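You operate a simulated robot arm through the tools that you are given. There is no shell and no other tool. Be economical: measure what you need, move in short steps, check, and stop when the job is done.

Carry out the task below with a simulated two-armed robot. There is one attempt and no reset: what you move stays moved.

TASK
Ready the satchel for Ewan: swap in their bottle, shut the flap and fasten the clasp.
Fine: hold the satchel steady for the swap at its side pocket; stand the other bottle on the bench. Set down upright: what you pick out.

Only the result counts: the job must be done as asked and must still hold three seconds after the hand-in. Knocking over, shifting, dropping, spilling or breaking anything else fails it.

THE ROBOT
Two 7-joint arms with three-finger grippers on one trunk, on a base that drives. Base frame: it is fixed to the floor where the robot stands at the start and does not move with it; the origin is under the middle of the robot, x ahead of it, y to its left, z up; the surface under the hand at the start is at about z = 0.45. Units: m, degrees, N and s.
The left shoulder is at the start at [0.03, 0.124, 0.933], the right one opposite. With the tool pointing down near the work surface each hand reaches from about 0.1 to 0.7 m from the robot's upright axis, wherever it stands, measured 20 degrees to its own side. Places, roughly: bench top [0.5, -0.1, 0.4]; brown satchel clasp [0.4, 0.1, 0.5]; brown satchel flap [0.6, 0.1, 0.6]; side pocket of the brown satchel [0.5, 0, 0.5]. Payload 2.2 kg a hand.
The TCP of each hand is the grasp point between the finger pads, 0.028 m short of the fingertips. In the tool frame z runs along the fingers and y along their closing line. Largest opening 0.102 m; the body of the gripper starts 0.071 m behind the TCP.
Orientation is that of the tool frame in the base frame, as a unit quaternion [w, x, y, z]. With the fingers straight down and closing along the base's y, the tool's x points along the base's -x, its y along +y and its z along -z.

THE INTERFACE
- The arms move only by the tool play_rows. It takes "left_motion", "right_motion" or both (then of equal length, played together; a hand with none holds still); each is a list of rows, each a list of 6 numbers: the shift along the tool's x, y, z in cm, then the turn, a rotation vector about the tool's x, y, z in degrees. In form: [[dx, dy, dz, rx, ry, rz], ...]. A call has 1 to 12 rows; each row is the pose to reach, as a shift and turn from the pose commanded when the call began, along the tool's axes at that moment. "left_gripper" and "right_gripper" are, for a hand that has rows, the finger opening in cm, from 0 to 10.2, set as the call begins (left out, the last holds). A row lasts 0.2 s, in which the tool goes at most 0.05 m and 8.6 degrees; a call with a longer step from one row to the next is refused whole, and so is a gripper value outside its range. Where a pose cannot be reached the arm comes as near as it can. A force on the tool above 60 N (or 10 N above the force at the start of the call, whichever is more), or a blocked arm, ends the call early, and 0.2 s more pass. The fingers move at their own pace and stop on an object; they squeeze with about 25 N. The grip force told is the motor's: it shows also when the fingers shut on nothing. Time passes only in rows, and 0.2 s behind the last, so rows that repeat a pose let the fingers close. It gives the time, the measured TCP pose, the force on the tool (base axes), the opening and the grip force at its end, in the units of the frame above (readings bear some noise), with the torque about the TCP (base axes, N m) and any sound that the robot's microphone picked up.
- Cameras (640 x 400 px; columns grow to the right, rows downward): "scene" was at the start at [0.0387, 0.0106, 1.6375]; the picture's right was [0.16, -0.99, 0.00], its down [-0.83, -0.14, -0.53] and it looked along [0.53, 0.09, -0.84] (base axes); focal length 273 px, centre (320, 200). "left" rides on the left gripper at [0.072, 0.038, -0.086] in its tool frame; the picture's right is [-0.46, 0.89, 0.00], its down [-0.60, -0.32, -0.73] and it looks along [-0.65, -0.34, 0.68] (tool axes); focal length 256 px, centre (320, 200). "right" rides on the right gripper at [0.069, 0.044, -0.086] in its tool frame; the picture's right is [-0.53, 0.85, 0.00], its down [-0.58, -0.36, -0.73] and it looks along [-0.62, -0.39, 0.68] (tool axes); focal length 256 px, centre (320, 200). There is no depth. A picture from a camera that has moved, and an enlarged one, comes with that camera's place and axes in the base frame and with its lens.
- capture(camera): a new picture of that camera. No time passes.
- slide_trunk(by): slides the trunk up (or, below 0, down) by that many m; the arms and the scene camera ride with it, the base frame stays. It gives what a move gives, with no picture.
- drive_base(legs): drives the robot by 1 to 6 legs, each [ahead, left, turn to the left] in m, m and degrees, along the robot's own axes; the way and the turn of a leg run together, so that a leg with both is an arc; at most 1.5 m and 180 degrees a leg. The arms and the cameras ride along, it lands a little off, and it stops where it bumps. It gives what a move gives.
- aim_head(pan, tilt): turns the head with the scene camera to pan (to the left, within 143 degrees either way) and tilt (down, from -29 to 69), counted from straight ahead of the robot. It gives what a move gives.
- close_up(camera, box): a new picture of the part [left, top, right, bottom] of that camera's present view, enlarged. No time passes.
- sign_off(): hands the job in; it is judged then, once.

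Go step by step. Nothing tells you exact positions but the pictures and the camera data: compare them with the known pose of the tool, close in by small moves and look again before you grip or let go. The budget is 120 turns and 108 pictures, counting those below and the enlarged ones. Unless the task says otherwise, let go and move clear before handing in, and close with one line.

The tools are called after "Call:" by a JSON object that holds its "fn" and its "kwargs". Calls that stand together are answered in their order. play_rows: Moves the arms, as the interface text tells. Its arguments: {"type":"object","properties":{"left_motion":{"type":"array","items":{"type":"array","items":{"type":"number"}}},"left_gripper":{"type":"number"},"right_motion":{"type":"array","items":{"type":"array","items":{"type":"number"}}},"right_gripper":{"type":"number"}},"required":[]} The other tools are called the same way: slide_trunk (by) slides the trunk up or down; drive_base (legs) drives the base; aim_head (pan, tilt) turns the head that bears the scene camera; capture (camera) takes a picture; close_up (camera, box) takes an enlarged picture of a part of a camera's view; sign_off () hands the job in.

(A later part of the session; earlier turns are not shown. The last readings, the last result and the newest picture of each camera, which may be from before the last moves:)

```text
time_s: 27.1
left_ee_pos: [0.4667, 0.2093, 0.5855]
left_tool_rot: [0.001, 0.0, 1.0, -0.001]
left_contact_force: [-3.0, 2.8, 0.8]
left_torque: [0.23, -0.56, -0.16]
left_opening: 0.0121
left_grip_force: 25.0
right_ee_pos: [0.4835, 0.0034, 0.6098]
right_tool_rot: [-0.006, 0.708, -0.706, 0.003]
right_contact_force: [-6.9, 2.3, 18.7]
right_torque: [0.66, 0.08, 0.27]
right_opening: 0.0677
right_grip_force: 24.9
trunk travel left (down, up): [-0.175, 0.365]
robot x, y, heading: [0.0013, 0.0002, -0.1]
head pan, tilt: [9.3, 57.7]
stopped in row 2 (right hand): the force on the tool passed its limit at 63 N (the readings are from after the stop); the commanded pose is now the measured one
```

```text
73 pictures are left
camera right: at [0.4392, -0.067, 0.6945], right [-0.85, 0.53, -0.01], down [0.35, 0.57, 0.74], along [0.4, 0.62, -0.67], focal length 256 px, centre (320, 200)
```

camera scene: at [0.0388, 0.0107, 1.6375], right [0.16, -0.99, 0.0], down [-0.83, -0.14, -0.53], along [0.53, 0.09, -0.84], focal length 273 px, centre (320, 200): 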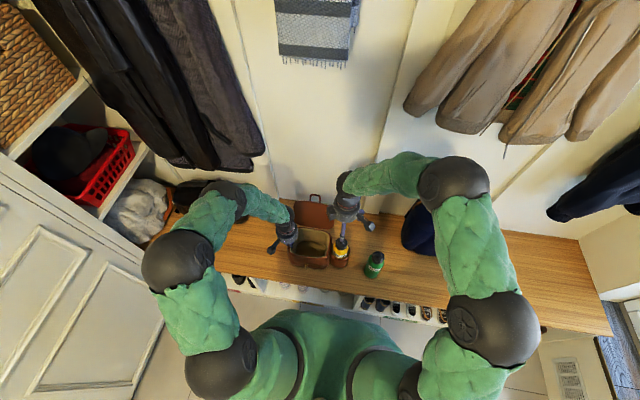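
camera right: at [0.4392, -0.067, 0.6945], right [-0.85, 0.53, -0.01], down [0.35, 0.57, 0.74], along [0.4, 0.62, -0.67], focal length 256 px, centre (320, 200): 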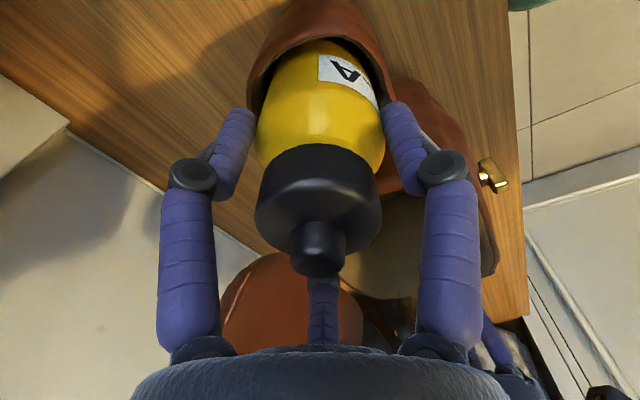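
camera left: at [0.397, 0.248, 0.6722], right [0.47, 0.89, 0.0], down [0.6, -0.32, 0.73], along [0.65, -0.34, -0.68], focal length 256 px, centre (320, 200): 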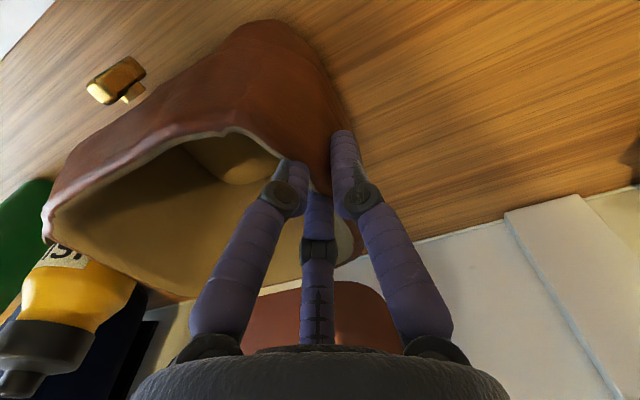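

The fingertips touched something (likely the pocket rim). I'll reopen, rise about 1 cm and check the satchel.

Call:
{"fn": "play_rows", "kwargs": {"right_motion": [[0, 0, 0, 0, 0, 0], [0, 0, 0, 0, 0, 0]], "right_gripper": 8}}

Call:
{"fn": "play_rows", "kwargs": {"right_motion": [[0.3, 0.3, -0.9, 0, 0, 0], [0.3, 0.3, -0.9, 0, 0, 0]]}}

Call:
{"fn": "capture", "kwargs": {"camera": "right"}}

Call:
{"fn": "close_up", "kwargs": {"camera": "scene", "box": [280, 190, 400, 290]}}

```text
time_s: 27.7
left_ee_pos: [0.4689, 0.2094, 0.5851]
left_tool_rot: [0.0, 0.0, 1.0, -0.001]
left_contact_force: [-10.0, 5.9, 13.4]
left_torque: [0.3, -0.4, -0.22]
left_opening: 0.012
left_grip_force: 25.5
right_ee_pos: [0.4839, 0.0013, 0.6071]
right_tool_rot: [-0.004, 0.708, -0.707, 0.002]
right_contact_force: [0.4, 0.2, 1.0]
right_torque: [-0.03, 0.0, 0.01]
right_opening: 0.0801
right_grip_force: 0.1
trunk travel left (down, up): [-0.175, 0.365]
robot x, y, heading: [0.0003, 0.0019, -0.1]
head pan, tilt: [9.3, 57.7]
```

```text
time_s: 28.3
left_ee_pos: [0.4673, 0.209, 0.5852]
left_tool_rot: [0.001, 0.001, 1.0, -0.001]
left_contact_force: [-8.1, 8.4, 19.5]
left_torque: [0.58, 0.76, -0.12]
left_opening: 0.0119
left_grip_force: 24.7
right_ee_pos: [0.4813, -0.0004, 0.6162]
right_tool_rot: [-0.005, 0.708, -0.706, 0.002]
right_contact_force: [0.6, -0.3, 0.1]
right_torque: [-0.02, 0.0, -0.02]
right_opening: 0.0799
right_grip_force: 0.1
trunk travel left (down, up): [-0.175, 0.365]
robot x, y, heading: [0.0012, -0.0006, 0.1]
head pan, tilt: [9.3, 57.7]
```

```text
72 pictures are left
camera right: at [0.436, -0.0703, 0.7023], right [-0.85, 0.53, -0.01], down [0.36, 0.57, 0.74], along [0.4, 0.62, -0.68], focal length 256 px, centre (320, 200)
```

right: 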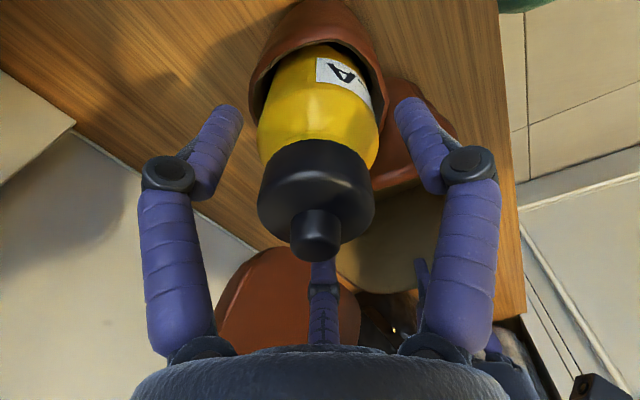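

```text
4.00 times, centred on (340, 240) of scene
camera zoom: at [0.037, 0.0109, 1.6376], right [0.16, -0.99, 0.0], down [-0.83, -0.14, -0.54], along [0.53, 0.09, -0.84], focal length 1092 px, centre (240, 40)
```

zoom: 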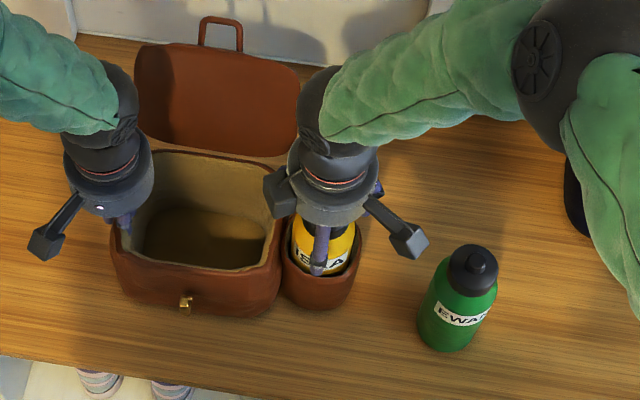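

The satchel is still in place. I'll grip a touch higher, on cap and shoulder.

Call:
{"fn": "play_rows", "kwargs": {"right_motion": [[0, 0.2, -0.4, 0, 0, 0]]}}

Call:
{"fn": "play_rows", "kwargs": {"right_motion": [[0, 0, 0, 0, 0, 0], [0, 0, 0, 0, 0, 0], [0, 0, 0, 0, 0, 0]], "right_gripper": 0}}

Call:
{"fn": "capture", "kwargs": {"camera": "right"}}

```text
time_s: 28.7
left_ee_pos: [0.4686, 0.2094, 0.5854]
left_tool_rot: [0.001, 0.0, 1.0, -0.001]
left_contact_force: [-9.0, 8.7, 11.5]
left_torque: [0.34, 0.06, -0.2]
left_opening: 0.0123
left_grip_force: 24.3
right_ee_pos: [0.4785, -0.0019, 0.6212]
right_tool_rot: [-0.006, 0.708, -0.706, 0.003]
right_contact_force: [0.3, 0.3, -0.4]
right_torque: [0.0, 0.01, -0.04]
right_opening: 0.0798
right_grip_force: 0.0
trunk travel left (down, up): [-0.175, 0.365]
robot x, y, heading: [0.0053, 0.0015, -0.1]
head pan, tilt: [9.3, 57.7]
```

```text
time_s: 29.5
left_ee_pos: [0.4689, 0.2086, 0.5861]
left_tool_rot: [0.001, -0.001, 1.0, -0.001]
left_contact_force: [-1.0, 10.8, 0.0]
left_torque: [0.4, 0.14, -0.22]
left_opening: 0.0121
left_grip_force: 24.7
right_ee_pos: [0.4802, -0.0004, 0.6227]
right_tool_rot: [-0.006, 0.708, -0.707, 0.005]
right_contact_force: [1.2, -6.9, 25.8]
right_torque: [-0.32, -0.32, -0.06]
right_opening: 0.0579
right_grip_force: 25.0
trunk travel left (down, up): [-0.175, 0.365]
robot x, y, heading: [-0.0033, -0.003, -0.1]
head pan, tilt: [9.3, 57.7]
```

```text
70 pictures are left
camera right: at [0.4357, -0.0706, 0.7077], right [-0.85, 0.53, -0.01], down [0.35, 0.57, 0.74], along [0.4, 0.62, -0.67], focal length 256 px, centre (320, 200)
```

right: 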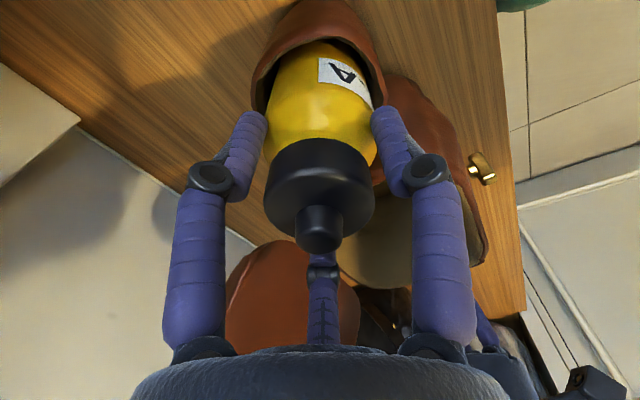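

It is gripping only the sloped shoulder. The straight cap spans about z 0.612–0.64, so I'll regrip on the cap itself, 2 cm higher.

Call:
{"fn": "play_rows", "kwargs": {"right_motion": [[0, 0, 0, 0, 0, 0], [0, 0, 0, 0, 0, 0], [0, 0, -2, 0, 0, 0], [0, 0, -2, 0, 0, 0]], "right_gripper": 7.5}}

Call:
{"fn": "play_rows", "kwargs": {"right_motion": [[0, 0, 0, 0, 0, 0], [0, 0, 0, 0, 0, 0], [0, 0, 0, 0, 0, 0]], "right_gripper": 0}}

Call:
{"fn": "capture", "kwargs": {"camera": "right"}}

```text
time_s: 30.5
left_ee_pos: [0.4672, 0.2089, 0.5864]
left_tool_rot: [0.001, 0.0, 1.0, -0.001]
left_contact_force: [-4.4, 6.1, 9.3]
left_torque: [0.28, -0.01, -0.26]
left_opening: 0.0118
left_grip_force: 25.2
right_ee_pos: [0.4787, 0.0001, 0.64]
right_tool_rot: [-0.005, 0.708, -0.707, 0.003]
right_contact_force: [-0.5, -0.4, 0.7]
right_torque: [-0.03, -0.01, -0.02]
right_opening: 0.0748
right_grip_force: 0.1
trunk travel left (down, up): [-0.175, 0.365]
robot x, y, heading: [-0.0022, -0.0008, -0.1]
head pan, tilt: [9.3, 57.7]
```

```text
time_s: 31.3
left_ee_pos: [0.4691, 0.2081, 0.5857]
left_tool_rot: [0.001, -0.001, 1.0, -0.001]
left_contact_force: [-2.1, 5.6, 5.8]
left_torque: [0.27, 0.08, -0.24]
left_opening: 0.0119
left_grip_force: 25.0
right_ee_pos: [0.4796, -0.0009, 0.6409]
right_tool_rot: [-0.005, 0.708, -0.706, 0.003]
right_contact_force: [1.5, -0.1, 7.3]
right_torque: [0.07, -0.01, -0.01]
right_opening: 0.0472
right_grip_force: 24.7
trunk travel left (down, up): [-0.175, 0.365]
robot x, y, heading: [0.002, -0.0024, 0.1]
head pan, tilt: [9.3, 57.7]
```

```text
69 pictures are left
camera right: at [0.4346, -0.0703, 0.7266], right [-0.85, 0.53, -0.01], down [0.35, 0.57, 0.74], along [0.4, 0.62, -0.67], focal length 256 px, centre (320, 200)
```

right: 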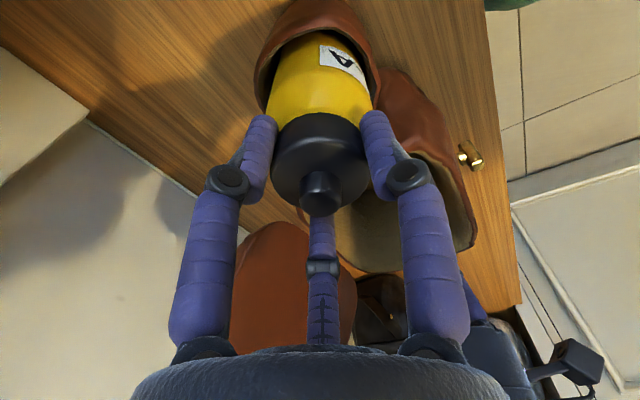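

Now it holds the cap at 4.7 cm. A gentle pull up, first 4 cm.

Call:
{"fn": "play_rows", "kwargs": {"right_motion": [[0, 0, -1, 0, 0, 0], [0, 0, -2, 0, 0, 0], [0, 0, -3, 0, 0, 0], [0, 0, -4, 0, 0, 0]]}}

Call:
{"fn": "capture", "kwargs": {"camera": "right"}}

```text
time_s: 32.3
left_ee_pos: [0.4691, 0.2083, 0.5863]
left_tool_rot: [0.001, 0.0, 1.0, -0.001]
left_contact_force: [-3.4, 3.1, 11.8]
left_torque: [0.24, 0.03, -0.22]
left_opening: 0.012
left_grip_force: 25.0
right_ee_pos: [0.4778, -0.0002, 0.6799]
right_tool_rot: [-0.005, 0.707, -0.707, 0.003]
right_contact_force: [0.2, 0.3, -5.3]
right_torque: [0.02, 0.02, -0.02]
right_opening: 0.0473
right_grip_force: 25.0
trunk travel left (down, up): [-0.175, 0.365]
robot x, y, heading: [0.0, -0.0023, -0.0]
head pan, tilt: [9.3, 57.7]
```

```text
68 pictures are left
camera right: at [0.4333, -0.0707, 0.7653], right [-0.85, 0.53, -0.01], down [0.36, 0.57, 0.74], along [0.4, 0.62, -0.68], focal length 256 px, centre (320, 200)
```

right: 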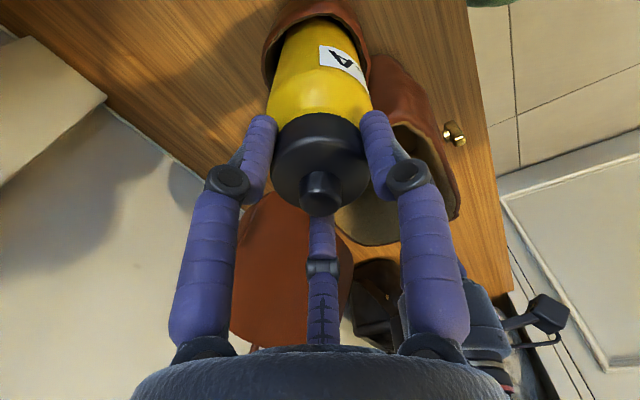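

It comes out freely. Lift to clear everything, then carry it to (0.45, −0.29), beyond the green bottle.

Call:
{"fn": "play_rows", "kwargs": {"right_motion": [[0, 0, -3, 0, 0, 0], [0, 0, -7, 0, 0, 0], [0, 0, -11, 0, 0, 0], [0, 0, -15, 0, 0, 0], [0, 0, -19, 0, 0, 0], [0, 0, -21, 0, 0, 0]]}}

Call:
{"fn": "play_rows", "kwargs": {"right_motion": [[3, 0.4, 0, 0, 0, 0], [7, 0.8, 0, 0, 0, 0], [11, 1.2, 0, 0, 0, 0], [15, 1.6, 0, 0, 0, 0], [19, 2, 0, 0, 0, 0], [23, 2.4, 0, 0, 0, 0], [27, 2.8, 0, 0, 0, 0], [29, 2.8, 0, 0, 0, 0], [29, 2.8, 0, 0, 0, 0]]}}

Call:
{"fn": "capture", "kwargs": {"camera": "scene"}}

Call:
{"fn": "capture", "kwargs": {"camera": "right"}}

```text
time_s: 33.7
left_ee_pos: [0.4684, 0.21, 0.5853]
left_tool_rot: [0.001, 0.0, 1.0, -0.001]
left_contact_force: [-2.5, 1.8, 11.5]
left_torque: [0.2, -0.19, -0.25]
left_opening: 0.0116
left_grip_force: 25.4
right_ee_pos: [0.4751, -0.0003, 0.8894]
right_tool_rot: [-0.005, 0.708, -0.706, 0.002]
right_contact_force: [-0.5, -1.1, -4.1]
right_torque: [-0.01, 0.02, 0.01]
right_opening: 0.047
right_grip_force: 24.9
trunk travel left (down, up): [-0.175, 0.365]
robot x, y, heading: [0.0004, 0.003, 0.1]
head pan, tilt: [9.3, 57.7]
```

```text
time_s: 35.7
left_ee_pos: [0.469, 0.2093, 0.5845]
left_tool_rot: [0.0, 0.0, 1.0, -0.001]
left_contact_force: [-1.2, 3.5, 9.3]
left_torque: [0.2, -0.14, -0.27]
left_opening: 0.0122
left_grip_force: 24.9
right_ee_pos: [0.4484, -0.2935, 0.8901]
right_tool_rot: [-0.006, 0.707, -0.707, 0.002]
right_contact_force: [-0.1, 1.0, -3.7]
right_torque: [0.02, 0.03, -0.01]
right_opening: 0.0475
right_grip_force: 25.0
trunk travel left (down, up): [-0.175, 0.365]
robot x, y, heading: [-0.0011, -0.0032, 0.0]
head pan, tilt: [9.3, 57.7]
```

```text
67 pictures are left
camera scene: at [0.0381, 0.0104, 1.6376], right [0.16, -0.99, 0.0], down [-0.83, -0.14, -0.54], along [0.53, 0.09, -0.84], focal length 273 px, centre (320, 200)
```

scene: 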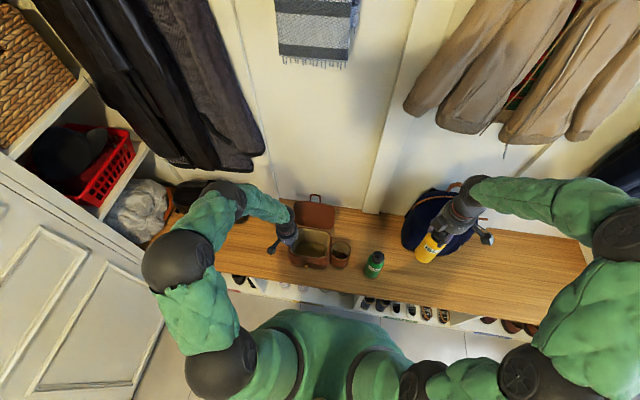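

```text
66 pictures are left
camera right: at [0.4036, -0.3627, 0.9756], right [-0.85, 0.53, -0.01], down [0.36, 0.57, 0.74], along [0.4, 0.62, -0.68], focal length 256 px, centre (320, 200)
```

right: 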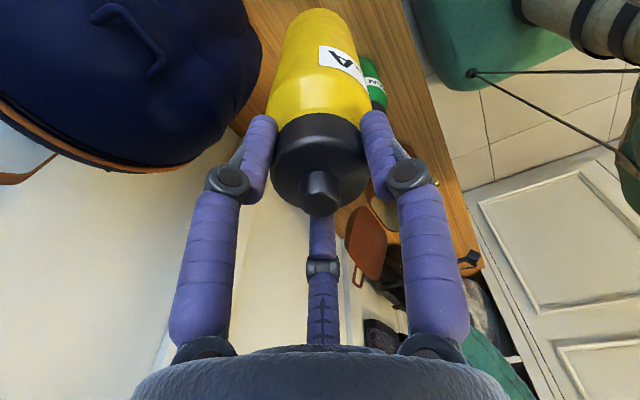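

The spot is free. I'll lower to just above the bench, then feel for touchdown.

Call:
{"fn": "play_rows", "kwargs": {"right_motion": [[0, 0, 4, 0, 0, 0], [0, 0, 8.5, 0, 0, 0], [0, 0, 13, 0, 0, 0], [0, 0, 17.5, 0, 0, 0], [0, 0, 21, 0, 0, 0], [0, 0, 23.5, 0, 0, 0], [0, 0, 23.5, 0, 0, 0]]}}

Call:
{"fn": "close_up", "kwargs": {"camera": "scene", "box": [340, 180, 500, 290]}}

Call:
{"fn": "play_rows", "kwargs": {"right_motion": [[0, 0, 0.3, 0, 0, 0], [0, 0, 0.6, 0, 0, 0], [0, 0, 0.9, 0, 0, 0]]}}

```text
time_s: 37.3
left_ee_pos: [0.4684, 0.2083, 0.5851]
left_tool_rot: [0.0, 0.001, 1.0, -0.001]
left_contact_force: [-2.2, 2.4, 8.9]
left_torque: [0.19, 0.07, -0.22]
left_opening: 0.0118
left_grip_force: 24.7
right_ee_pos: [0.4509, -0.2922, 0.653]
right_tool_rot: [-0.005, 0.708, -0.706, 0.002]
right_contact_force: [-0.6, -0.5, -4.4]
right_torque: [-0.01, -0.03, 0.0]
right_opening: 0.047
right_grip_force: 25.0
trunk travel left (down, up): [-0.175, 0.365]
robot x, y, heading: [-0.0006, 0.0017, 0.1]
head pan, tilt: [9.3, 57.7]
```

```text
3.64 times, centred on (420, 235) of scene
camera zoom: at [0.0381, 0.0103, 1.6376], right [0.16, -0.99, 0.0], down [-0.83, -0.14, -0.54], along [0.53, 0.09, -0.84], focal length 992 px, centre (-44, 73)
```

zoom: 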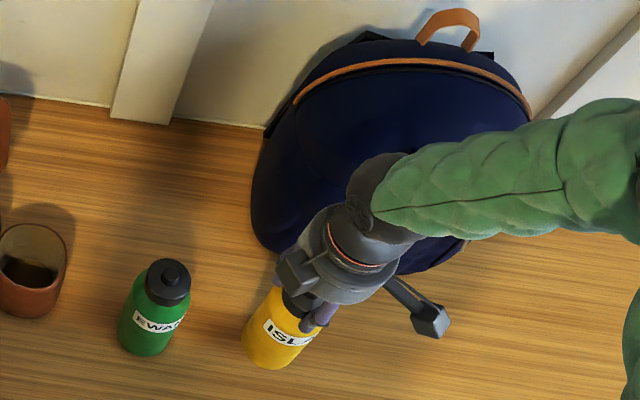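

```text
time_s: 38.1
left_ee_pos: [0.4687, 0.208, 0.5856]
left_tool_rot: [0.0, 0.0, 1.0, -0.001]
left_contact_force: [-1.4, 2.5, 7.6]
left_torque: [0.19, 0.0, -0.24]
left_opening: 0.012
left_grip_force: 25.1
right_ee_pos: [0.4495, -0.2922, 0.6439]
right_tool_rot: [-0.005, 0.708, -0.707, 0.003]
right_contact_force: [0.4, -0.9, -3.8]
right_torque: [-0.03, 0.0, 0.02]
right_opening: 0.047
right_grip_force: 25.3
trunk travel left (down, up): [-0.175, 0.365]
robot x, y, heading: [0.001, 0.0021, 0.1]
head pan, tilt: [9.3, 57.7]
```

Not touching yet; continue in small steps.

Call:
{"fn": "play_rows", "kwargs": {"right_motion": [[0, 0, 0.2, 0, 0, 0], [0, 0, 0.4, 0, 0, 0]]}}

Call:
{"fn": "play_rows", "kwargs": {"right_motion": [[0, 0, 0.2, 0, 0, 0], [0, 0, 0.3, 0, 0, 0]]}}

```text
time_s: 38.7
left_ee_pos: [0.4677, 0.209, 0.5855]
left_tool_rot: [-0.001, -0.001, 1.0, -0.001]
left_contact_force: [-1.8, 1.7, 7.6]
left_torque: [0.18, 0.0, -0.19]
left_opening: 0.0121
left_grip_force: 25.1
right_ee_pos: [0.4504, -0.2928, 0.6409]
right_tool_rot: [-0.005, 0.708, -0.706, 0.002]
right_contact_force: [-1.0, -0.1, -5.0]
right_torque: [0.04, -0.01, 0.01]
right_opening: 0.0471
right_grip_force: 25.2
trunk travel left (down, up): [-0.175, 0.365]
robot x, y, heading: [0.0022, 0.0016, -0.0]
head pan, tilt: [9.3, 57.7]
```

```text
time_s: 39.3
left_ee_pos: [0.4687, 0.2087, 0.5849]
left_tool_rot: [0.0, -0.001, 1.0, -0.001]
left_contact_force: [-1.7, 1.9, 7.3]
left_torque: [0.19, 0.02, -0.23]
left_opening: 0.0117
left_grip_force: 25.0
right_ee_pos: [0.452, -0.2923, 0.6377]
right_tool_rot: [-0.005, 0.708, -0.706, 0.003]
right_contact_force: [-0.3, 0.6, -3.7]
right_torque: [0.01, -0.01, -0.02]
right_opening: 0.0471
right_grip_force: 25.2
trunk travel left (down, up): [-0.175, 0.365]
robot x, y, heading: [-0.0001, -0.0003, -0.1]
head pan, tilt: [9.3, 57.7]
```

Call:
{"fn": "play_rows", "kwargs": {"right_motion": [[0, 0, 0.2, 0, 0, 0], [0, 0, 0.4, 0, 0, 0]]}}

Call:
{"fn": "play_rows", "kwargs": {"right_motion": [[0, 0, 0.2, 0, 0, 0], [0, 0, 0.4, 0, 0, 0]]}}

Call:
{"fn": "close_up", "kwargs": {"camera": "scene", "box": [340, 180, 500, 290]}}

```text
time_s: 39.9
left_ee_pos: [0.4689, 0.207, 0.5843]
left_tool_rot: [0.0, 0.0, 1.0, -0.001]
left_contact_force: [-1.8, 2.7, 7.5]
left_torque: [0.23, 0.07, -0.23]
left_opening: 0.0121
left_grip_force: 25.4
right_ee_pos: [0.4531, -0.292, 0.6344]
right_tool_rot: [-0.005, 0.708, -0.707, 0.003]
right_contact_force: [0.3, -0.6, -4.3]
right_torque: [0.04, 0.0, -0.01]
right_opening: 0.0471
right_grip_force: 24.8
trunk travel left (down, up): [-0.175, 0.365]
robot x, y, heading: [0.0001, 0.0017, -0.1]
head pan, tilt: [9.3, 57.7]
```

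```text
time_s: 40.5
left_ee_pos: [0.4673, 0.2086, 0.586]
left_tool_rot: [0.0, 0.0, 1.0, -0.001]
left_contact_force: [-0.6, 0.5, -1.2]
left_torque: [0.07, -0.13, -0.09]
left_opening: 0.0118
left_grip_force: 25.3
right_ee_pos: [0.4528, -0.2927, 0.6334]
right_tool_rot: [-0.007, 0.707, -0.707, 0.005]
right_contact_force: [-1.4, -3.8, 21.1]
right_torque: [-0.13, 0.01, 0.01]
right_opening: 0.0474
right_grip_force: 25.0
trunk travel left (down, up): [-0.175, 0.365]
robot x, y, heading: [-0.0003, 0.0019, -0.1]
head pan, tilt: [9.3, 57.7]
```

```text
3.64 times, centred on (420, 235) of scene
camera zoom: at [0.037, 0.0114, 1.6378], right [0.16, -0.99, 0.0], down [-0.83, -0.14, -0.54], along [0.53, 0.09, -0.84], focal length 992 px, centre (-44, 73)
```

zoom: 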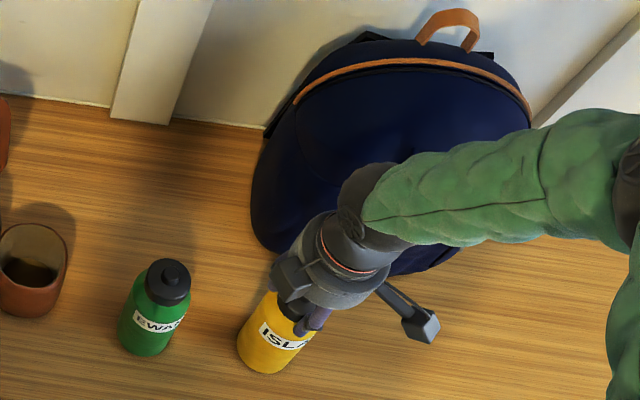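

It has touched down. I'll ease the press, open, and rise.

Call:
{"fn": "play_rows", "kwargs": {"right_motion": [[0, 0, -0.2, 0, 0, 0], [0, 0, -0.2, 0, 0, 0]]}}

Call:
{"fn": "play_rows", "kwargs": {"right_motion": [[0, 0, 0, 0, 0, 0], [0, 0, 0, 0, 0, 0], [0, 0, -2, 0, 0, 0], [0, 0, -6, 0, 0, 0], [0, 0, -10, 0, 0, 0], [0, 0, -14, 0, 0, 0]], "right_gripper": 8}}

Call:
{"fn": "capture", "kwargs": {"camera": "right"}}

Call:
{"fn": "close_up", "kwargs": {"camera": "scene", "box": [340, 180, 500, 290]}}

```text
time_s: 41.1
left_ee_pos: [0.4685, 0.2083, 0.5852]
left_tool_rot: [0.0, 0.0, 1.0, -0.001]
left_contact_force: [-5.4, -0.7, 7.3]
left_torque: [0.04, -0.12, -0.11]
left_opening: 0.0119
left_grip_force: 25.0
right_ee_pos: [0.4505, -0.29, 0.6323]
right_tool_rot: [-0.005, 0.708, -0.706, 0.002]
right_contact_force: [3.3, -1.1, 2.4]
right_torque: [0.04, -0.52, -0.06]
right_opening: 0.0473
right_grip_force: 25.2
trunk travel left (down, up): [-0.175, 0.365]
robot x, y, heading: [-0.0015, -0.0011, -0.1]
head pan, tilt: [9.3, 57.7]
```

```text
time_s: 42.5
left_ee_pos: [0.4683, 0.2087, 0.5851]
left_tool_rot: [0.0, 0.0, 1.0, -0.001]
left_contact_force: [-1.5, 0.5, -0.5]
left_torque: [0.21, 0.18, -0.17]
left_opening: 0.012
left_grip_force: 25.2
right_ee_pos: [0.4505, -0.2911, 0.7736]
right_tool_rot: [-0.005, 0.708, -0.707, 0.002]
right_contact_force: [-0.8, -0.6, -0.8]
right_torque: [0.03, -0.02, 0.0]
right_opening: 0.0802
right_grip_force: 0.1
trunk travel left (down, up): [-0.175, 0.365]
robot x, y, heading: [0.0001, 0.0013, -0.1]
head pan, tilt: [9.3, 57.7]
```

```text
63 pictures are left
camera right: at [0.4047, -0.3608, 0.8593], right [-0.85, 0.53, 0.0], down [0.36, 0.57, 0.74], along [0.4, 0.62, -0.68], focal length 256 px, centre (320, 200)
```

right: 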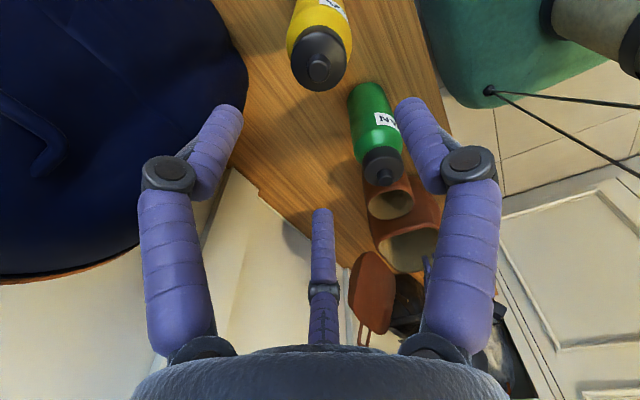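

```text
3.64 times, centred on (420, 235) of scene
camera zoom: at [0.0382, 0.0109, 1.6375], right [0.16, -0.99, 0.0], down [-0.83, -0.14, -0.54], along [0.53, 0.09, -0.84], focal length 992 px, centre (-44, 73)
```

zoom: 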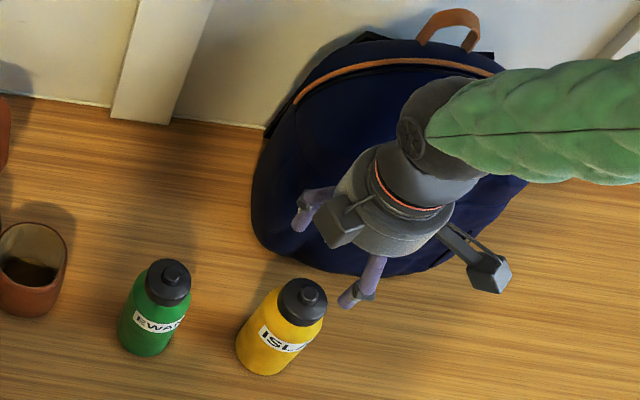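

Isla's bottle stands upright. Now over the green bottle at (0.449, −0.15).

Call:
{"fn": "play_rows", "kwargs": {"right_motion": [[-3.5, 0, 0, 0, 0, 0], [-7, 0.1, 0, 0, 0, 0], [-10.5, 0.1, 0, 0, 0, 0], [-14.1, 0.1, 0, 0, 0, 0], [-14.1, 0.1, 4, 0, 0, 0], [-14.1, 0.1, 7, 0, 0, 0], [-14.1, 0.1, 7, 0, 0, 0]]}}

Call:
{"fn": "capture", "kwargs": {"camera": "right"}}

```text
time_s: 44.1
left_ee_pos: [0.4692, 0.2086, 0.585]
left_tool_rot: [0.0, 0.0, 1.0, -0.001]
left_contact_force: [-0.2, 2.4, 1.0]
left_torque: [0.04, 0.03, -0.02]
left_opening: 0.0117
left_grip_force: 25.4
right_ee_pos: [0.4482, -0.1491, 0.7006]
right_tool_rot: [-0.004, 0.707, -0.707, 0.003]
right_contact_force: [0.6, 0.3, 0.5]
right_torque: [0.0, 0.01, 0.03]
right_opening: 0.0798
right_grip_force: 0.0
trunk travel left (down, up): [-0.175, 0.365]
robot x, y, heading: [-0.0019, 0.0026, -0.2]
head pan, tilt: [9.3, 57.7]
```

```text
61 pictures are left
camera right: at [0.404, -0.2192, 0.7867], right [-0.85, 0.53, -0.01], down [0.36, 0.57, 0.74], along [0.4, 0.62, -0.68], focal length 256 px, centre (320, 200)
```

right: 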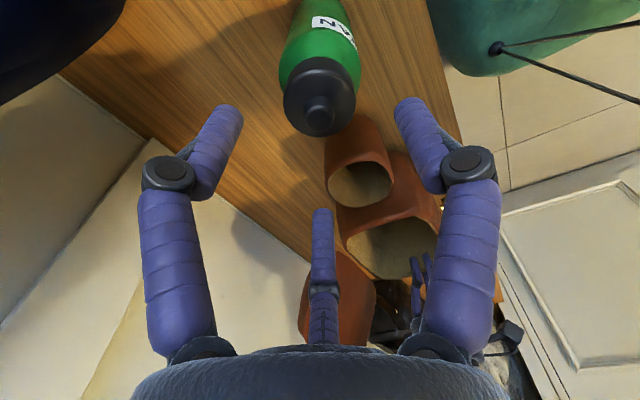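

Aligned with the green cap. Descend to cap height and close.

Call:
{"fn": "play_rows", "kwargs": {"right_motion": [[0, 0, 3.5, 0, 0, 0], [0, 0, 6.7, 0, 0, 0], [0, 0, 6.7, 0, 0, 0]]}}

Call:
{"fn": "play_rows", "kwargs": {"right_motion": [[0, 0, 0, 0, 0, 0], [0, 0, 0, 0, 0, 0], [0, 0, 0, 0, 0, 0]], "right_gripper": 0}}

Call:
{"fn": "capture", "kwargs": {"camera": "right"}}

```text
time_s: 44.9
left_ee_pos: [0.4688, 0.2082, 0.5857]
left_tool_rot: [0.0, 0.0, 1.0, -0.001]
left_contact_force: [-2.9, 2.7, 4.4]
left_torque: [0.07, 0.14, 0.03]
left_opening: 0.012
left_grip_force: 24.8
right_ee_pos: [0.4488, -0.1513, 0.6346]
right_tool_rot: [-0.005, 0.708, -0.706, 0.004]
right_contact_force: [-1.1, 0.0, 0.5]
right_torque: [0.04, -0.02, -0.02]
right_opening: 0.0801
right_grip_force: 0.0
trunk travel left (down, up): [-0.175, 0.365]
robot x, y, heading: [-0.0013, 0.001, -0.1]
head pan, tilt: [9.3, 57.7]
```

```text
time_s: 45.7
left_ee_pos: [0.4686, 0.2087, 0.5864]
left_tool_rot: [0.001, 0.0, 1.0, -0.002]
left_contact_force: [-2.0, 2.5, 1.3]
left_torque: [0.08, 0.07, 0.03]
left_opening: 0.0121
left_grip_force: 25.2
right_ee_pos: [0.4491, -0.1489, 0.6343]
right_tool_rot: [-0.005, 0.707, -0.707, 0.003]
right_contact_force: [-0.2, -1.7, 4.2]
right_torque: [-0.14, -0.28, -0.04]
right_opening: 0.0474
right_grip_force: 25.2
trunk travel left (down, up): [-0.175, 0.365]
robot x, y, heading: [0.0009, 0.0004, -0.0]
head pan, tilt: [9.3, 57.7]
```

```text
60 pictures are left
camera right: at [0.4049, -0.2193, 0.72], right [-0.85, 0.53, -0.01], down [0.36, 0.57, 0.74], along [0.4, 0.62, -0.68], focal length 256 px, centre (320, 200)
```

right: 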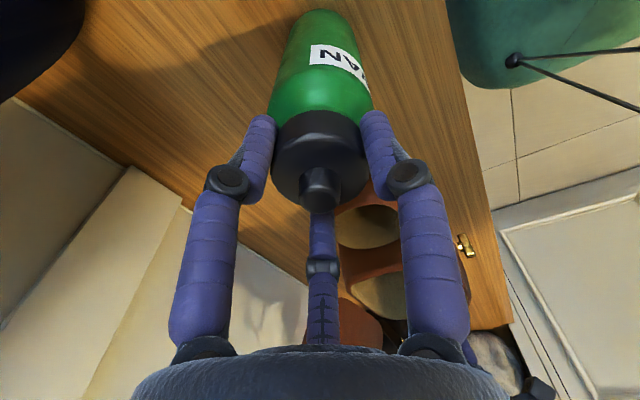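

Gripped on the cap like the other one. Lift, and carry it to above the pocket at (0.479, 0.0).

Call:
{"fn": "play_rows", "kwargs": {"right_motion": [[0, 0, -3, 0, 0, 0], [0, 0, -7, 0, 0, 0], [0, 0, -11, 0, 0, 0], [0, 0, -15, 0, 0, 0], [0, 0, -19, 0, 0, 0], [-3.5, -0.7, -19, 0, 0, 0], [-7, -1.5, -19, 0, 0, 0], [-10.5, -2.2, -19, 0, 0, 0], [-14.85, -3, -19, 0, 0, 0], [-14.85, -3, -19, 0, 0, 0]]}}

Call:
{"fn": "capture", "kwargs": {"camera": "right"}}

Call:
{"fn": "close_up", "kwargs": {"camera": "scene", "box": [280, 190, 400, 290]}}

Call:
{"fn": "capture", "kwargs": {"camera": "left"}}

```text
time_s: 47.9
left_ee_pos: [0.4695, 0.2082, 0.5854]
left_tool_rot: [0.0, 0.0, 1.0, -0.001]
left_contact_force: [-3.4, -2.9, 6.6]
left_torque: [0.12, 0.62, 0.07]
left_opening: 0.0119
left_grip_force: 25.0
right_ee_pos: [0.476, 0.0006, 0.8252]
right_tool_rot: [-0.004, 0.707, -0.707, 0.003]
right_contact_force: [0.4, 0.7, -5.0]
right_torque: [0.0, -0.03, 0.06]
right_opening: 0.0475
right_grip_force: 25.0
trunk travel left (down, up): [-0.175, 0.365]
robot x, y, heading: [-0.0026, 0.0028, 0.1]
head pan, tilt: [9.3, 57.7]
```

```text
59 pictures are left
camera right: at [0.4322, -0.0701, 0.9116], right [-0.85, 0.53, -0.01], down [0.36, 0.57, 0.74], along [0.4, 0.62, -0.68], focal length 256 px, centre (320, 200)
```

right: 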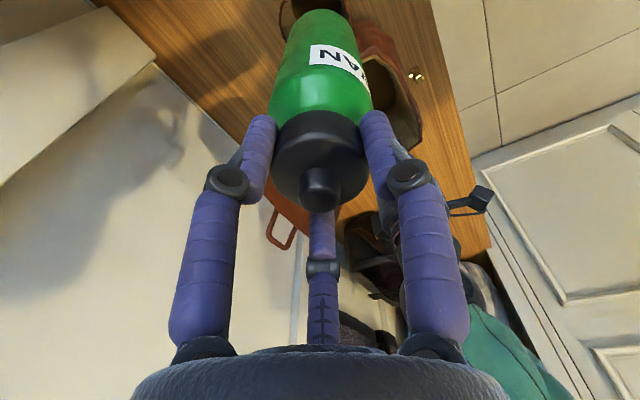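

```text
4.00 times, centred on (340, 240) of scene
camera zoom: at [0.0383, 0.0105, 1.6375], right [0.16, -0.99, 0.0], down [-0.83, -0.14, -0.54], along [0.53, 0.09, -0.84], focal length 1092 px, centre (240, 40)
```

zoom: 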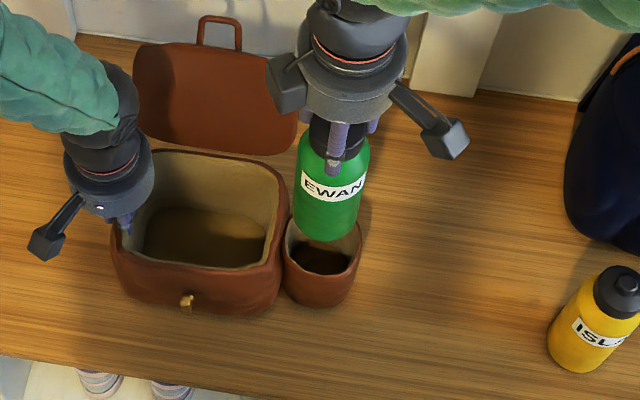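

```text
57 pictures are left
camera left: at [0.3965, 0.247, 0.6716], right [0.47, 0.89, 0.0], down [0.6, -0.32, 0.73], along [0.65, -0.34, -0.68], focal length 256 px, centre (320, 200)
```

left: 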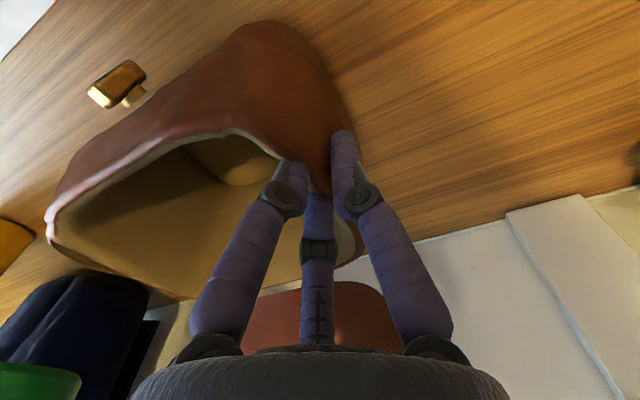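

The bottle hangs over the pocket and the scene view shows it centred sideways. I'll lower it until the base is just above the pocket's rim and look.

Call:
{"fn": "play_rows", "kwargs": {"right_motion": [[0, 0, 3, 0, 0, 0], [0, 0, 6, 0, 0, 0], [0, 0, 7.2, 0, 0, 0], [0, 0, 7.2, 0, 0, 0]]}}

Call:
{"fn": "close_up", "kwargs": {"camera": "scene", "box": [310, 210, 370, 270]}}

Call:
{"fn": "capture", "kwargs": {"camera": "right"}}

```text
time_s: 48.9
left_ee_pos: [0.4682, 0.2085, 0.5856]
left_tool_rot: [0.0, 0.0, 1.0, -0.001]
left_contact_force: [-2.8, -2.2, 3.6]
left_torque: [0.01, 0.07, -0.02]
left_opening: 0.0118
left_grip_force: 25.1
right_ee_pos: [0.4793, -0.0005, 0.7524]
right_tool_rot: [-0.005, 0.707, -0.707, 0.002]
right_contact_force: [0.3, 0.0, -4.8]
right_torque: [0.01, 0.02, -0.01]
right_opening: 0.0474
right_grip_force: 24.7
trunk travel left (down, up): [-0.175, 0.365]
robot x, y, heading: [0.0005, 0.0004, -0.1]
head pan, tilt: [9.3, 57.7]
```

```text
6.67 times, centred on (340, 240) of scene
camera zoom: at [0.0384, 0.0105, 1.6375], right [0.16, -0.99, 0.0], down [-0.83, -0.14, -0.54], along [0.53, 0.09, -0.84], focal length 1819 px, centre (187, -67)
```

zoom: 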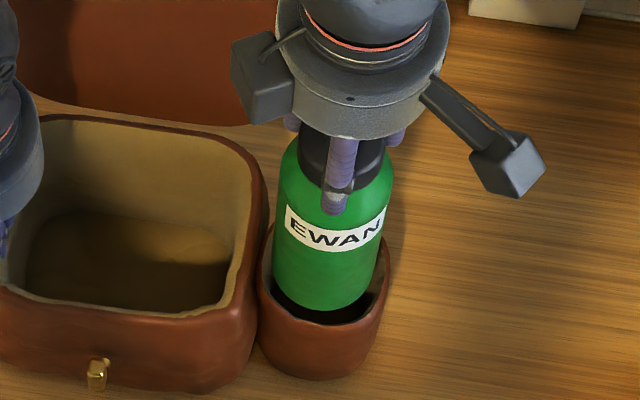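

```text
55 pictures are left
camera right: at [0.4343, -0.0713, 0.8389], right [-0.85, 0.53, -0.01], down [0.36, 0.57, 0.74], along [0.4, 0.62, -0.68], focal length 256 px, centre (320, 200)
```

right: 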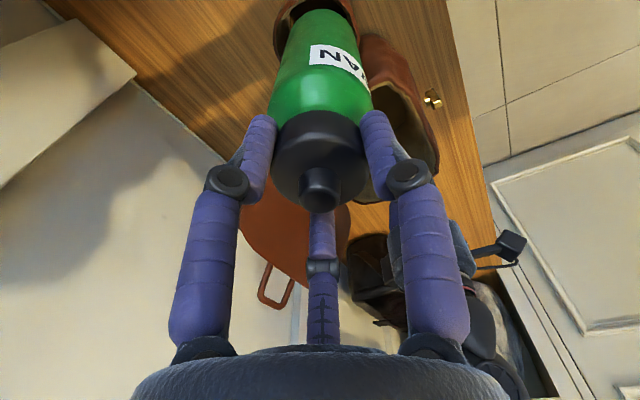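

Centred over the pocket. I'll lower slowly in small steps and watch the force.

Call:
{"fn": "play_rows", "kwargs": {"right_motion": [[0, 0, 1, 0, 0, 0], [0, 0, 2, 0, 0, 0], [0, 0, 3, 0, 0, 0], [0, 0, 4, 0, 0, 0]]}}

Call:
{"fn": "close_up", "kwargs": {"camera": "scene", "box": [310, 210, 370, 270]}}

```text
time_s: 49.9
left_ee_pos: [0.4684, 0.209, 0.5872]
left_tool_rot: [0.0, 0.0, 1.0, -0.001]
left_contact_force: [-2.1, -1.3, 4.1]
left_torque: [0.0, 0.18, -0.06]
left_opening: 0.0121
left_grip_force: 24.8
right_ee_pos: [0.4786, -0.0022, 0.7128]
right_tool_rot: [-0.005, 0.708, -0.706, 0.002]
right_contact_force: [0.8, 0.8, -4.0]
right_torque: [-0.01, -0.11, 0.02]
right_opening: 0.0472
right_grip_force: 24.9
trunk travel left (down, up): [-0.175, 0.365]
robot x, y, heading: [0.0024, -0.0005, -0.2]
head pan, tilt: [9.3, 57.7]
```

```text
6.67 times, centred on (340, 240) of scene
camera zoom: at [0.0386, 0.0105, 1.6375], right [0.16, -0.99, 0.0], down [-0.83, -0.14, -0.53], along [0.53, 0.09, -0.84], focal length 1819 px, centre (187, -67)
```

zoom: 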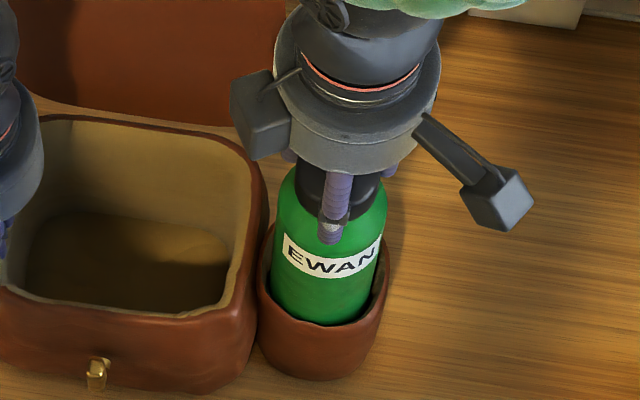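

It is entering the pocket without resistance. Continue down.

Call:
{"fn": "play_rows", "kwargs": {"right_motion": [[0, 0, 1, 0, 0, 0], [0, 0, 2, 0, 0, 0], [0, 0, 3, 0, 0, 0], [0, 0, 4, 0, 0, 0], [0, 0, 5, 0, 0, 0], [0, 0, 6, 0, 0, 0], [0, 0, 6.5, 0, 0, 0]]}}

Call:
{"fn": "play_rows", "kwargs": {"right_motion": [[0, 0, 0.3, 0, 0, 0], [0, 0, 0.6, 0, 0, 0]]}}

Call:
{"fn": "close_up", "kwargs": {"camera": "scene", "box": [310, 210, 370, 270]}}

```text
time_s: 51.5
left_ee_pos: [0.468, 0.2092, 0.5865]
left_tool_rot: [0.0, 0.0, 1.0, 0.0]
left_contact_force: [-2.3, -0.6, 2.6]
left_torque: [0.02, 0.05, -0.05]
left_opening: 0.012
left_grip_force: 25.2
right_ee_pos: [0.4793, -0.0022, 0.6481]
right_tool_rot: [-0.005, 0.708, -0.706, 0.002]
right_contact_force: [-0.5, -0.1, -4.8]
right_torque: [-0.01, 0.01, -0.05]
right_opening: 0.0472
right_grip_force: 25.5
trunk travel left (down, up): [-0.175, 0.365]
robot x, y, heading: [0.0014, 0.0003, 0.1]
head pan, tilt: [9.3, 57.7]
```

```text
time_s: 52.1
left_ee_pos: [0.4693, 0.2084, 0.5859]
left_tool_rot: [0.0, 0.001, 1.0, -0.002]
left_contact_force: [-2.5, 0.7, 3.6]
left_torque: [0.06, 0.04, -0.06]
left_opening: 0.0121
left_grip_force: 25.1
right_ee_pos: [0.4797, -0.0019, 0.6422]
right_tool_rot: [-0.006, 0.708, -0.706, 0.003]
right_contact_force: [-0.1, 0.3, -4.4]
right_torque: [0.02, 0.02, 0.01]
right_opening: 0.0473
right_grip_force: 24.6
trunk travel left (down, up): [-0.175, 0.365]
robot x, y, heading: [-0.0025, 0.0009, 0.3]
head pan, tilt: [9.3, 57.7]
```

```text
6.67 times, centred on (340, 240) of scene
camera zoom: at [0.0386, 0.0106, 1.6375], right [0.16, -0.99, 0.0], down [-0.83, -0.14, -0.53], along [0.53, 0.09, -0.84], focal length 1819 px, centre (187, -67)
```

zoom: 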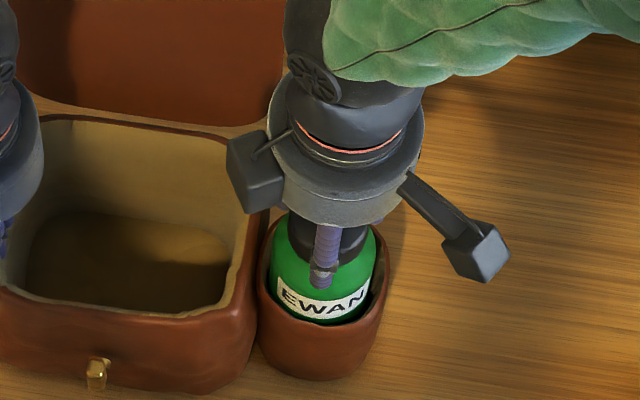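

Almost seated; feel for the pocket floor.

Call:
{"fn": "play_rows", "kwargs": {"right_motion": [[0, 0, 0.25, 0, 0, 0], [0, 0, 0.5, 0, 0, 0]]}}

Call:
{"fn": "play_rows", "kwargs": {"right_motion": [[0, 0, 0.2, 0, 0, 0], [0, 0, 0.3, 0, 0, 0]]}}

```text
time_s: 52.7
left_ee_pos: [0.4677, 0.2086, 0.5862]
left_tool_rot: [-0.001, 0.001, 1.0, -0.001]
left_contact_force: [0.8, -0.3, -1.8]
left_torque: [0.06, 0.08, 0.04]
left_opening: 0.0118
left_grip_force: 24.9
right_ee_pos: [0.4806, -0.0008, 0.6402]
right_tool_rot: [-0.008, 0.708, -0.706, 0.004]
right_contact_force: [-4.6, -0.2, 19.9]
right_torque: [0.04, 0.0, 0.0]
right_opening: 0.0476
right_grip_force: 25.4
trunk travel left (down, up): [-0.175, 0.365]
robot x, y, heading: [-0.0006, -0.0009, 0.0]
head pan, tilt: [9.3, 57.7]
```

```text
time_s: 53.3
left_ee_pos: [0.4673, 0.2089, 0.5858]
left_tool_rot: [0.0, 0.0, 1.0, -0.001]
left_contact_force: [0.1, -1.7, -1.4]
left_torque: [0.02, -0.07, 0.06]
left_opening: 0.0119
left_grip_force: 25.2
right_ee_pos: [0.4785, -0.002, 0.6367]
right_tool_rot: [-0.005, 0.707, -0.707, 0.003]
right_contact_force: [-3.2, -1.6, 19.8]
right_torque: [-0.01, 0.08, -0.02]
right_opening: 0.0473
right_grip_force: 25.0
trunk travel left (down, up): [-0.175, 0.365]
robot x, y, heading: [-0.0019, 0.0007, 0.2]
head pan, tilt: [9.3, 57.7]
```

Seated on the pocket floor. Release and rise.

Call:
{"fn": "play_rows", "kwargs": {"right_motion": [[0, 0, -0.3, 0, 0, 0], [0, 0, -0.3, 0, 0, 0], [0, 0, -0.3, 0, 0, 0], [0, 0, -2, 0, 0, 0], [0, 0, -6, 0, 0, 0], [0, 0, -10, 0, 0, 0], [0, 0, -14, 0, 0, 0], [0, 0, -18, 0, 0, 0]], "right_gripper": 7.5}}

Call:
{"fn": "close_up", "kwargs": {"camera": "scene", "box": [280, 190, 400, 290]}}

```text
time_s: 55.1
left_ee_pos: [0.4683, 0.2088, 0.5847]
left_tool_rot: [-0.001, 0.0, 1.0, -0.001]
left_contact_force: [-4.6, 4.2, 6.2]
left_torque: [0.14, -0.52, -0.01]
left_opening: 0.0119
left_grip_force: 25.5
right_ee_pos: [0.4783, -0.0007, 0.8176]
right_tool_rot: [-0.004, 0.707, -0.707, 0.003]
right_contact_force: [0.1, 0.2, -0.7]
right_torque: [-0.03, -0.03, 0.02]
right_opening: 0.0748
right_grip_force: 0.1
trunk travel left (down, up): [-0.175, 0.365]
robot x, y, heading: [0.0025, 0.0006, -0.1]
head pan, tilt: [9.3, 57.7]
```

```text
4.00 times, centred on (340, 240) of scene
camera zoom: at [0.0381, 0.0111, 1.6376], right [0.16, -0.99, 0.0], down [-0.83, -0.14, -0.54], along [0.53, 0.09, -0.84], focal length 1092 px, centre (240, 40)
```

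zoom: 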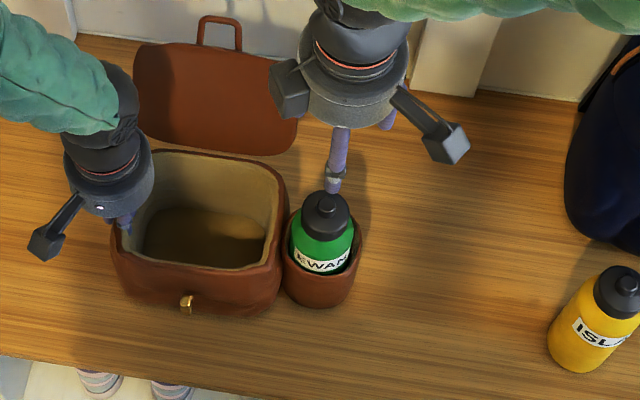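

Ewan's bottle is in the pocket. Now the flap: it stands tilted back from the rear rim, with a loop at its free edge. I'll look at it and the clasp closely with the hand cameras.

Call:
{"fn": "capture", "kwargs": {"camera": "right"}}

Call:
{"fn": "close_up", "kwargs": {"camera": "left", "box": [40, 20, 240, 145]}}

```text
51 pictures are left
camera right: at [0.4331, -0.0717, 0.9027], right [-0.85, 0.53, -0.01], down [0.36, 0.58, 0.74], along [0.4, 0.62, -0.68], focal length 256 px, centre (320, 200)
```

right: 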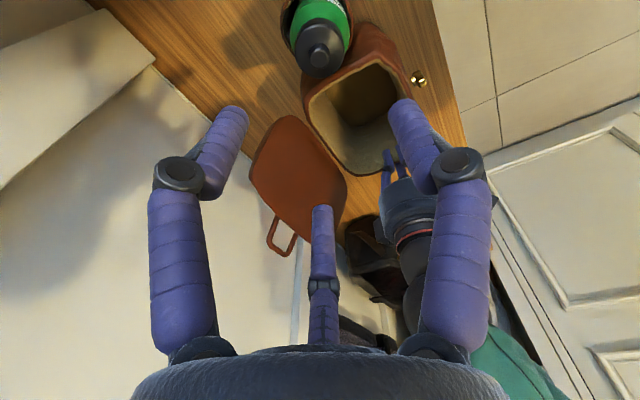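

```text
3.20 times, centred on (140, 82) of left
camera zoom: at [0.3961, 0.2473, 0.6717], right [0.47, 0.89, 0.0], down [0.6, -0.32, 0.73], along [0.65, -0.34, -0.68], focal length 819 px, centre (896, 576)
```

zoom: 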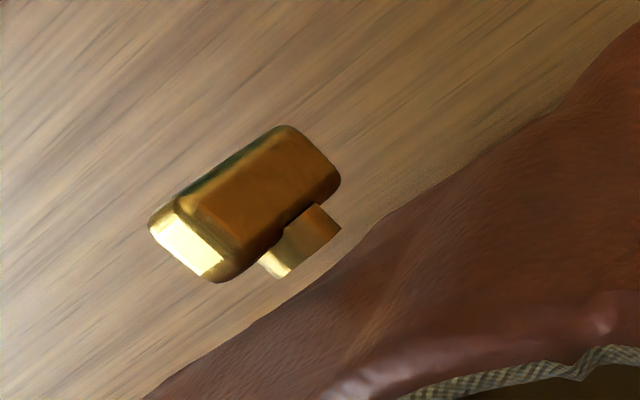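

The clasp is a turn-button whose bar is vertical now, at about (0.398, 0.126, 0.532). The flap leans back about 50° with its tip near (0.633, 0.128, 0.72). I'll bring the right hand, fingers front/back, above the flap's upper edge so one finger can go behind it.

Call:
{"fn": "play_rows", "kwargs": {"right_motion": [[-1, -3.5, 0, 0, 0, 0], [-3, -7, 0, 0, 0, 0], [-5, -10.5, 0, 0, 0, 0], [-7, -13.5, 0, 0, 0, 0], [-8.5, -14.7, 0, 0, 0, 0], [-8.5, -14.7, 0, 0, 0, 0]], "right_gripper": 8.5}}

Call:
{"fn": "capture", "kwargs": {"camera": "right"}}

Call:
{"fn": "close_up", "kwargs": {"camera": "scene", "box": [260, 160, 400, 280]}}

```text
time_s: 56.5
left_ee_pos: [0.4697, 0.2075, 0.5863]
left_tool_rot: [0.0, 0.0, 1.0, 0.0]
left_contact_force: [-1.3, 3.8, 2.0]
left_torque: [0.14, 0.26, -0.09]
left_opening: 0.012
left_grip_force: 25.1
right_ee_pos: [0.6255, 0.0854, 0.8167]
right_tool_rot: [-0.005, 0.708, -0.706, 0.002]
right_contact_force: [0.1, -0.1, -0.1]
right_torque: [0.04, 0.0, 0.01]
right_opening: 0.0847
right_grip_force: 0.1
trunk travel left (down, up): [-0.175, 0.365]
robot x, y, heading: [0.001, -0.0017, 0.2]
head pan, tilt: [9.3, 57.7]
```

```text
49 pictures are left
camera right: at [0.5804, 0.016, 0.9023], right [-0.85, 0.53, -0.01], down [0.36, 0.57, 0.74], along [0.4, 0.62, -0.68], focal length 256 px, centre (320, 200)
```

right: 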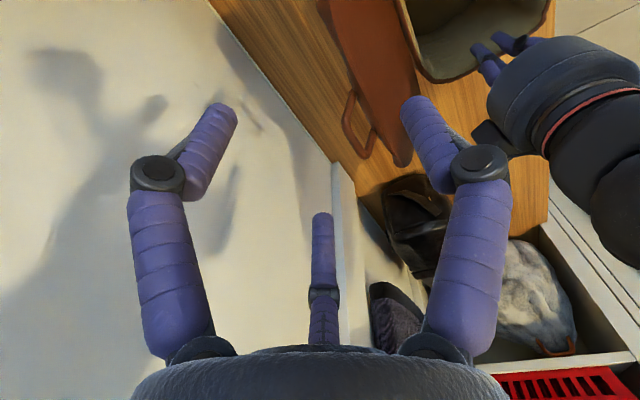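

```text
3.33 times, centred on (330, 220) of scene
camera zoom: at [0.0383, 0.011, 1.6375], right [0.16, -0.99, 0.0], down [-0.83, -0.14, -0.54], along [0.53, 0.09, -0.84], focal length 910 px, centre (287, 133)
```

zoom: 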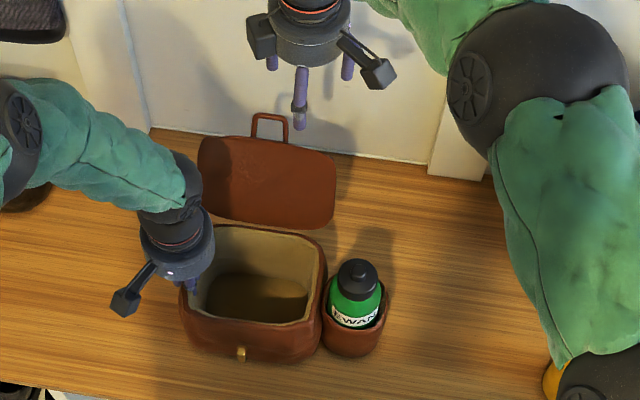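

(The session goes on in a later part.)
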